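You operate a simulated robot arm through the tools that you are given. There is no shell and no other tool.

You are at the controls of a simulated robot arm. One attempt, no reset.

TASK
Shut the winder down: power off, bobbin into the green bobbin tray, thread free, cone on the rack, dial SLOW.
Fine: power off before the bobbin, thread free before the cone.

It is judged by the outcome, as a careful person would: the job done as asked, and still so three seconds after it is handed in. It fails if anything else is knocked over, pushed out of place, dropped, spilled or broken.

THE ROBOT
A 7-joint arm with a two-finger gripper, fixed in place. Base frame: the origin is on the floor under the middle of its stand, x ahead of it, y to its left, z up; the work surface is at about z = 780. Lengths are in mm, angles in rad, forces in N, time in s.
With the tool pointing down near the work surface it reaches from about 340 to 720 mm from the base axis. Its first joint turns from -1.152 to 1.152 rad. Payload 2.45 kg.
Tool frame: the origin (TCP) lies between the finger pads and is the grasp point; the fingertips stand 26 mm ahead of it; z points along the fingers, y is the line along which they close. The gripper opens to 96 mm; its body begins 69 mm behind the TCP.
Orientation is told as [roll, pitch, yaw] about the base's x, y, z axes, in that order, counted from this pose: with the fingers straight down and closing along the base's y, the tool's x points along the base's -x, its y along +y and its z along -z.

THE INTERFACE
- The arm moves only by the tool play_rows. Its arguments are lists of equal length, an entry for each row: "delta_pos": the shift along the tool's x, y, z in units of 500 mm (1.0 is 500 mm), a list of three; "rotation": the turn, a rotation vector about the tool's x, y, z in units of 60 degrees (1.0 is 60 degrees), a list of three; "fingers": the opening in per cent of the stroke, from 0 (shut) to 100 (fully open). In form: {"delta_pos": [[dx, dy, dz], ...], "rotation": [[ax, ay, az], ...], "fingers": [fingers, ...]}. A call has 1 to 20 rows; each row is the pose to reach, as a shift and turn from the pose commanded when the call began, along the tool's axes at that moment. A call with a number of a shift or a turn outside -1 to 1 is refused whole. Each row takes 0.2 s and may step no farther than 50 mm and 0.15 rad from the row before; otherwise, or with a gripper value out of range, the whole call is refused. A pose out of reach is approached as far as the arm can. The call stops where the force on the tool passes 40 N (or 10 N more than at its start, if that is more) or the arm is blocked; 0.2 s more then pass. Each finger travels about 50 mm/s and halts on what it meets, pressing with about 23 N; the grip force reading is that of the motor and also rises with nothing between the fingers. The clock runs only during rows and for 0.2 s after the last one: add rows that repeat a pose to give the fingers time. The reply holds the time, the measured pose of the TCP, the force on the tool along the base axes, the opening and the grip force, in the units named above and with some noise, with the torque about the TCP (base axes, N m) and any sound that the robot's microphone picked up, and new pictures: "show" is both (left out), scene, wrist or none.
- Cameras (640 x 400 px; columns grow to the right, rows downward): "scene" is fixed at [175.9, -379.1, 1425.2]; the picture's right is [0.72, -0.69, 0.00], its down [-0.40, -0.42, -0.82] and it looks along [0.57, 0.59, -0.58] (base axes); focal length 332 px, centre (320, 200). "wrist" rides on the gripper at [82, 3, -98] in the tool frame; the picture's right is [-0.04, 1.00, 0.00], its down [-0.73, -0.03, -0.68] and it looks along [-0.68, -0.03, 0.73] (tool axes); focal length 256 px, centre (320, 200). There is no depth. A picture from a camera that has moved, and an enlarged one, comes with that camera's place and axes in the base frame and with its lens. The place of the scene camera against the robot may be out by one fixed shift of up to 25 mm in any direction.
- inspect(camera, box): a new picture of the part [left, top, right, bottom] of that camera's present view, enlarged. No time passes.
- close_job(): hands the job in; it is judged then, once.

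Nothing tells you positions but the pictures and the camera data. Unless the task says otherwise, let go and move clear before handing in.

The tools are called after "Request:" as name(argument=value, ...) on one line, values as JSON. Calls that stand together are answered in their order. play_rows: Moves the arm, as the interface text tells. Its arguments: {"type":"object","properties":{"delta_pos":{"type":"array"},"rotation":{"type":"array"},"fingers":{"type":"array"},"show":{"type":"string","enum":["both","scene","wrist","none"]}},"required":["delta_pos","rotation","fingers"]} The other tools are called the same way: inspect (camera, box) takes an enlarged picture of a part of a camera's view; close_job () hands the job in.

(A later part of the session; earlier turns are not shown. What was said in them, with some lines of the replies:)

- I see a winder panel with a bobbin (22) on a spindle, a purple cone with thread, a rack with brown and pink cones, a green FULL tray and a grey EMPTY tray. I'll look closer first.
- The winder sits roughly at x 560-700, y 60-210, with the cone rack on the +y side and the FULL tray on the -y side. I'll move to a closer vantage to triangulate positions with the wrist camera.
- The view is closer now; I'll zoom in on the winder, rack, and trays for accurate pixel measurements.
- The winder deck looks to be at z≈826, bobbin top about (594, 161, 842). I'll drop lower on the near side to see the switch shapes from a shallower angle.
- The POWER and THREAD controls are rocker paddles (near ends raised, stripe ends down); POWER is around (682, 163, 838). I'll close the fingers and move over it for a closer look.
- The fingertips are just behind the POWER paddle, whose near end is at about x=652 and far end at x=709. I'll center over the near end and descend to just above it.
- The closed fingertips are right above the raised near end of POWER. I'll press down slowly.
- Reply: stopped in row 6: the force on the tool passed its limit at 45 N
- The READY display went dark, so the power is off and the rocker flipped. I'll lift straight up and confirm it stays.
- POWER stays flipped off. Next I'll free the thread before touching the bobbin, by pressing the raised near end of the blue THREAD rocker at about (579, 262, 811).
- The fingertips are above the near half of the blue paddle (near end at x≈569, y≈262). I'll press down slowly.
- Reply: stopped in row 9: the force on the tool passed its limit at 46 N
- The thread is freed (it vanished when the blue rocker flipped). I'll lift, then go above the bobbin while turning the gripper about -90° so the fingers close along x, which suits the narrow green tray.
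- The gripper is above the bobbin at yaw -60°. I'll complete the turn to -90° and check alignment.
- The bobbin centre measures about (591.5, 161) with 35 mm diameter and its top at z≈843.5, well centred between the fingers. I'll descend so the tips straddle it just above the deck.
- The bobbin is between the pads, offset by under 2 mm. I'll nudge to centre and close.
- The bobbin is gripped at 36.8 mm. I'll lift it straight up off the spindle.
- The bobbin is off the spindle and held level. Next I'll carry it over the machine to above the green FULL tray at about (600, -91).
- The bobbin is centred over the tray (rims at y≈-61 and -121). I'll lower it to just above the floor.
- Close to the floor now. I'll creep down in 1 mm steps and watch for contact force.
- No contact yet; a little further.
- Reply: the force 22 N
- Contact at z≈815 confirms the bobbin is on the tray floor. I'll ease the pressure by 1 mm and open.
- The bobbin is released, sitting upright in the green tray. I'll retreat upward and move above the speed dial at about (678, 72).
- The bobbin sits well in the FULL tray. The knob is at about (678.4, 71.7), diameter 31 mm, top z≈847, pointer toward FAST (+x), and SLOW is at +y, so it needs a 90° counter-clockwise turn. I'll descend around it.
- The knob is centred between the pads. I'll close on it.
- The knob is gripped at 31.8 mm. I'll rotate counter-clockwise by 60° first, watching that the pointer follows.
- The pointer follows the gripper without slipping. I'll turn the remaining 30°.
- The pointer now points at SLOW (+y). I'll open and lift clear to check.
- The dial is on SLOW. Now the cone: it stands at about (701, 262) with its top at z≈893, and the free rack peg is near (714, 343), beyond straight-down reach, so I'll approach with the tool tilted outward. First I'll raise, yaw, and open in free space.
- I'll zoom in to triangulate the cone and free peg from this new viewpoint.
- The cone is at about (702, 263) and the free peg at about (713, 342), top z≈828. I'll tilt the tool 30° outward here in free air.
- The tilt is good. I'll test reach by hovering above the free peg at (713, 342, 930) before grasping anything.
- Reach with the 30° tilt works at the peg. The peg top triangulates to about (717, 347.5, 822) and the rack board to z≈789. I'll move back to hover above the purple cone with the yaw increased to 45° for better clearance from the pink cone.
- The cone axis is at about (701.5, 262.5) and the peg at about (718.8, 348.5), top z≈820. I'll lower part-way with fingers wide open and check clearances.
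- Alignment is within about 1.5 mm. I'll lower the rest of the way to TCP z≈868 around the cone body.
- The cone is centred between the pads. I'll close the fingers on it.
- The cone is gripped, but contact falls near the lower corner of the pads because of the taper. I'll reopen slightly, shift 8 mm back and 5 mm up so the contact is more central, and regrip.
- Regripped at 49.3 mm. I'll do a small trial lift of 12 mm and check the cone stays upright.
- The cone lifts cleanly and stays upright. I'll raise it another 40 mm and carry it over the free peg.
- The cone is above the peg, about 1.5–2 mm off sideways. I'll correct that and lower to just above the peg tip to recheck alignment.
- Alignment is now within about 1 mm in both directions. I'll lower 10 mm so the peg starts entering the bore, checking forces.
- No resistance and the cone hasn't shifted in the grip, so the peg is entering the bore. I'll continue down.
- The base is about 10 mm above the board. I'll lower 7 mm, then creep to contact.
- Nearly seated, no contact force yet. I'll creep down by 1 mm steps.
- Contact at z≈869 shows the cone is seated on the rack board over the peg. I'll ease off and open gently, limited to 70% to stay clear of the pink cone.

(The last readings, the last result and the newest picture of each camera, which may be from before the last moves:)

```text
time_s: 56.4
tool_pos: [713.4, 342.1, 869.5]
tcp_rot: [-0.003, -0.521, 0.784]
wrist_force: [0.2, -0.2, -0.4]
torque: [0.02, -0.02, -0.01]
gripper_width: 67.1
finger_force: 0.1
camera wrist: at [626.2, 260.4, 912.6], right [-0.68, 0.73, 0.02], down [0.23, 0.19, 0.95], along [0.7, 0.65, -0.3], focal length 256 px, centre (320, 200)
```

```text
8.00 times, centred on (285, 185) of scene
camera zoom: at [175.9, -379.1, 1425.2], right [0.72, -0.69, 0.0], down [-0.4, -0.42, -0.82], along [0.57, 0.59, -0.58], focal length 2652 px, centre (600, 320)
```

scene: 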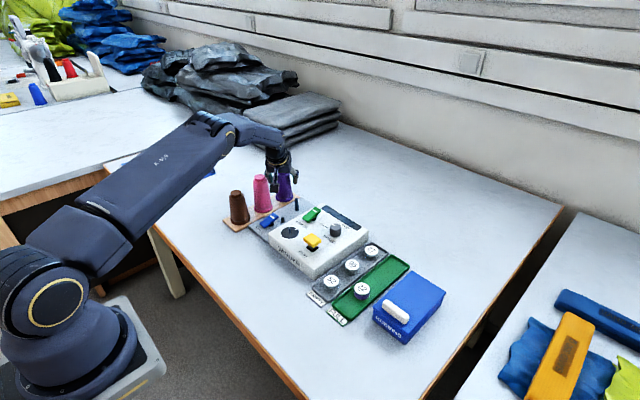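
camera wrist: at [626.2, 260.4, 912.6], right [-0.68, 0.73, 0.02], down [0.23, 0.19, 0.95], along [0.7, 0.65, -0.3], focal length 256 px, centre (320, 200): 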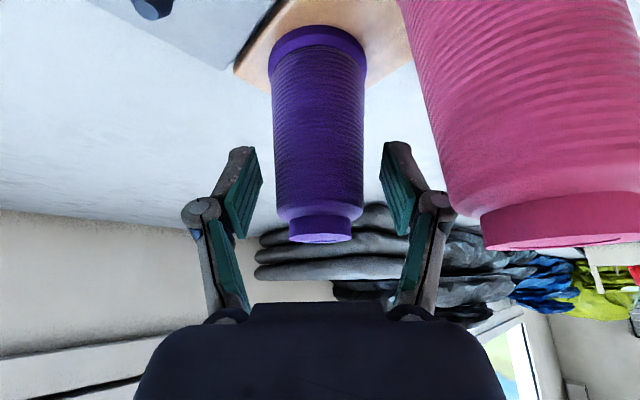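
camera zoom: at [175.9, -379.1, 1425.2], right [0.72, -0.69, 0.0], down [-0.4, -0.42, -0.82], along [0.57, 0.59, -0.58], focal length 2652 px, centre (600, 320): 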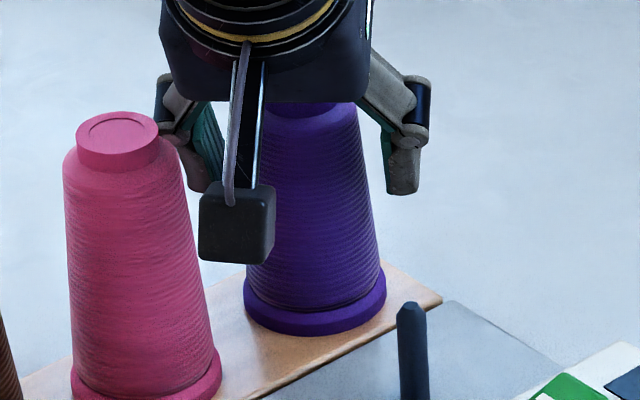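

The cone stands upright on the rack, released. I'll rise vertically clear of it.

Request:
play_rows(delta_pos=[[-0.015, 0, -0.026], [-0.035, 0, -0.0606], [-0.06, 0, -0.1039], [-0.09, 0, -0.1559], [-0.12, 0, -0.2078], [-0.12, 0, -0.2078]], rotation=[[0, 0, 0], [0, 0, 0], [0, 0, 0], [0, 0, 0], [0, 0, 0], [0, 0, 0]], fingers=[70, 70, 70, 70, 70, 70])

Request:
inspect(camera="wrist", box=[200, 0, 480, 160])

Request:
inspect(camera="scene", box=[210, 150, 450, 340])

```text
time_s: 57.8
tool_pos: [714.7, 341.9, 989.8]
tcp_rot: [-0.004, -0.523, 0.786]
wrist_force: [-0.3, 0.0, -0.4]
torque: [-0.01, 0.0, -0.04]
gripper_width: 67.2
finger_force: 0.0
camera wrist: at [626.3, 260.9, 1032.8], right [-0.68, 0.73, 0.02], down [0.23, 0.19, 0.95], along [0.7, 0.65, -0.3], focal length 256 px, centre (320, 200)
```

scene: 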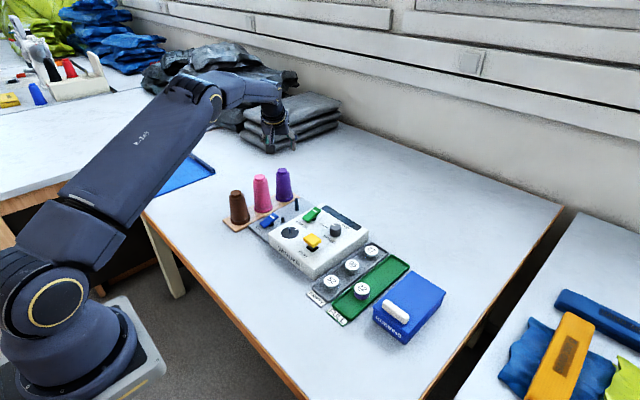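
wrist: 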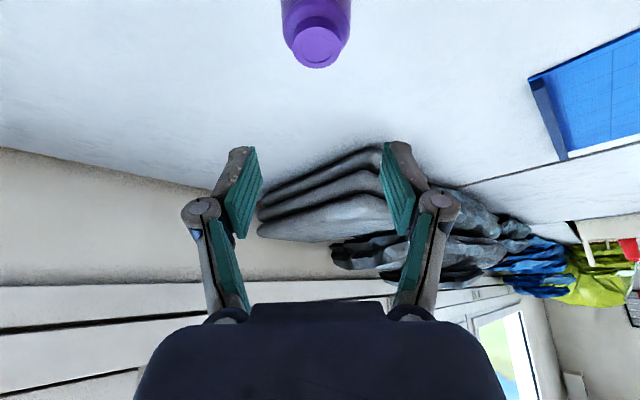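

```text
2.29 times, centred on (340, 80) of wrist
camera zoom: at [626.3, 260.9, 1032.8], right [-0.68, 0.73, 0.02], down [0.23, 0.19, 0.95], along [0.7, 0.65, -0.3], focal length 585 px, centre (274, 474)
```

zoom: 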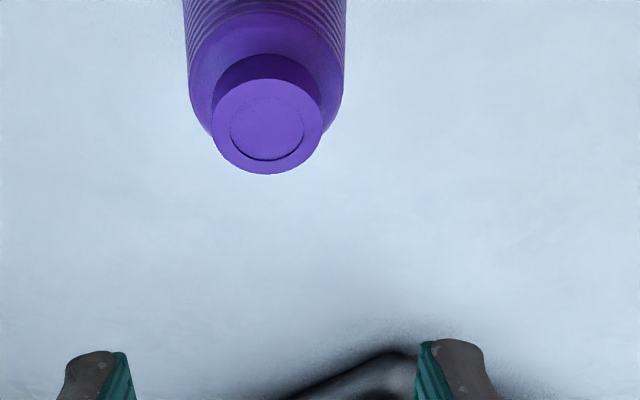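

```text
2.11 times, centred on (330, 245) of scene
camera zoom: at [175.9, -379.1, 1425.2], right [0.72, -0.69, 0.0], down [-0.4, -0.42, -0.82], along [0.57, 0.59, -0.58], focal length 698 px, centre (299, 105)
```

zoom: 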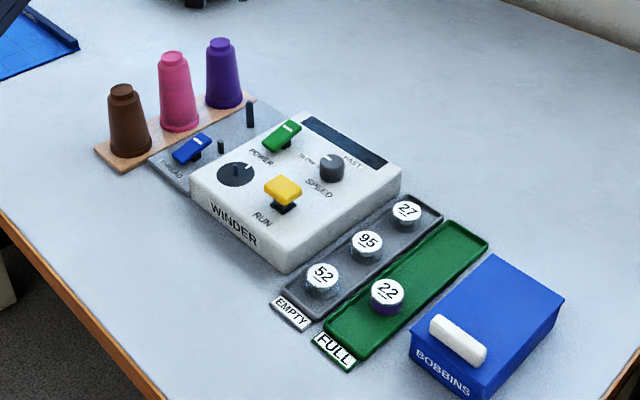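

Everything appears done; I'll check the details of the rack, dial and switches, and retreat a bit further.

Request:
play_rows(delta_pos=[[0.03, 0, -0.06], [0.06, 0, -0.12], [0.09, 0, -0.18], [0.12, 0, -0.24], [0.12, 0, -0.24]], rotation=[[0, 0, 0], [0, 0, 0], [0, 0, 0], [0, 0, 0], [0, 0, 0]], fingers=[70, 70, 70, 70, 70])

Request:
inspect(camera="scene", box=[215, 155, 315, 235])

Request:
inspect(camera="scene", box=[265, 195, 375, 265])

Request:
inspect(camera="scene", box=[305, 235, 455, 345])

```text
time_s: 59.0
tool_pos: [633.3, 262.0, 1062.4]
tcp_rot: [-0.003, -0.521, 0.788]
wrist_force: [0.3, -0.4, 1.2]
torque: [0.0, 0.01, 0.0]
gripper_width: 67.0
finger_force: 0.1
camera wrist: at [546.2, 180.9, 1106.2], right [-0.68, 0.73, 0.02], down [0.23, 0.19, 0.95], along [0.7, 0.65, -0.3], focal length 256 px, centre (320, 200)
```

scene: 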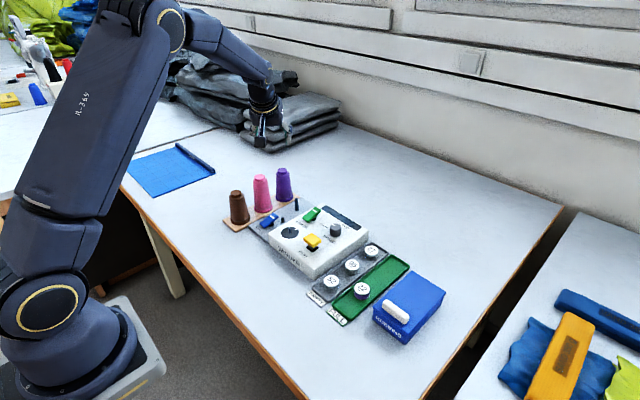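
wrist: 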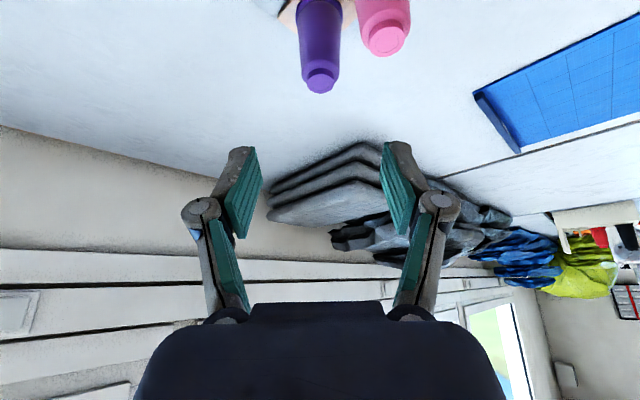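

```text
5.00 times, centred on (265, 195) of scene
camera zoom: at [175.9, -379.1, 1425.2], right [0.72, -0.69, 0.0], down [-0.4, -0.42, -0.82], along [0.57, 0.59, -0.58], focal length 1658 px, centre (595, 225)
```

zoom: 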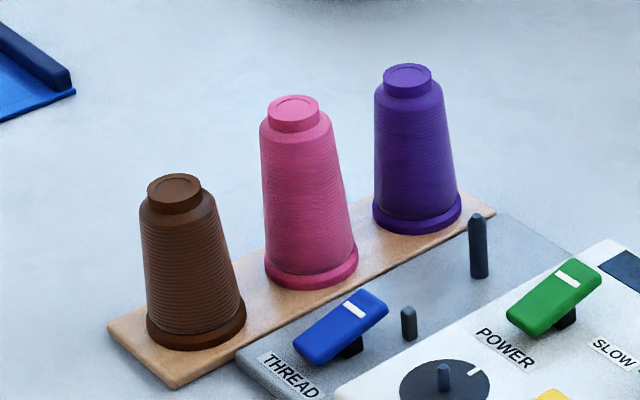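

```text
5.71 times, centred on (320, 230) of scene
camera zoom: at [175.9, -379.1, 1425.2], right [0.72, -0.69, 0.0], down [-0.4, -0.42, -0.82], along [0.57, 0.59, -0.58], focal length 1895 px, centre (320, 29)
```

zoom: 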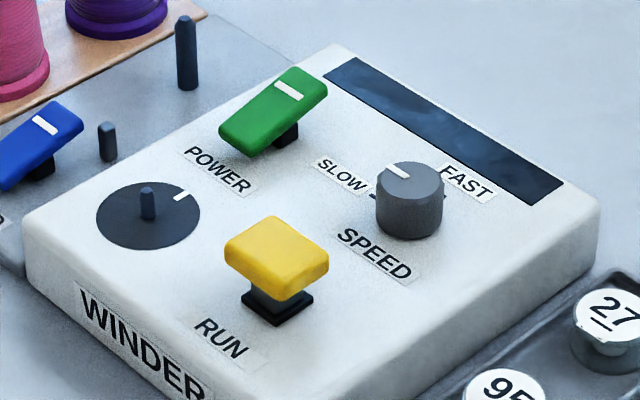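

```text
3.64 times, centred on (380, 290) of scene
camera zoom: at [175.9, -379.1, 1425.2], right [0.72, -0.69, 0.0], down [-0.4, -0.42, -0.82], along [0.57, 0.59, -0.58], focal length 1206 px, centre (102, -127)
```

zoom: 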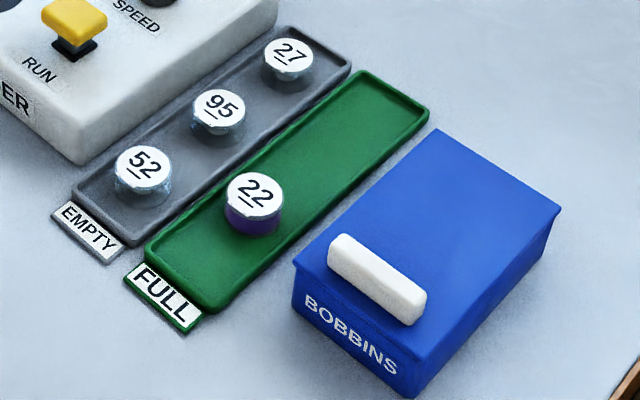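

The display is dark with POWER off, bobbin 22 is upright in the green FULL tray, and the thread is free. The purple cone is on its rack peg, the dial points to SLOW, nothing else has moved, and the arm is clear. I'm handing in the job.

Request:
close_job()

```text
The job is handed in.
```

The winder is shut down and I've handed the job in. I haven't seen a verdict, but the last pictures showed everything in place:

- **Power:** I pressed the POWER rocker first, and the READY display went dark and stayed dark.
- **Thread:** I freed it with the THREAD rocker before touching the bobbin or the cone.
- **Bobbin:** Bobbin 22 stands upright in the green FULL tray.
- **Cone:** The purple cone sits on the free rack peg, next to the pink one.
- **Dial:** The pointer is on SLOW.

I worked in a slightly different order from your list: the thread came before the bobbin, and the dial before the cone. Both of your order rules were kept. Nothing else was knocked or moved in the pictures, and the arm is clear of the table.
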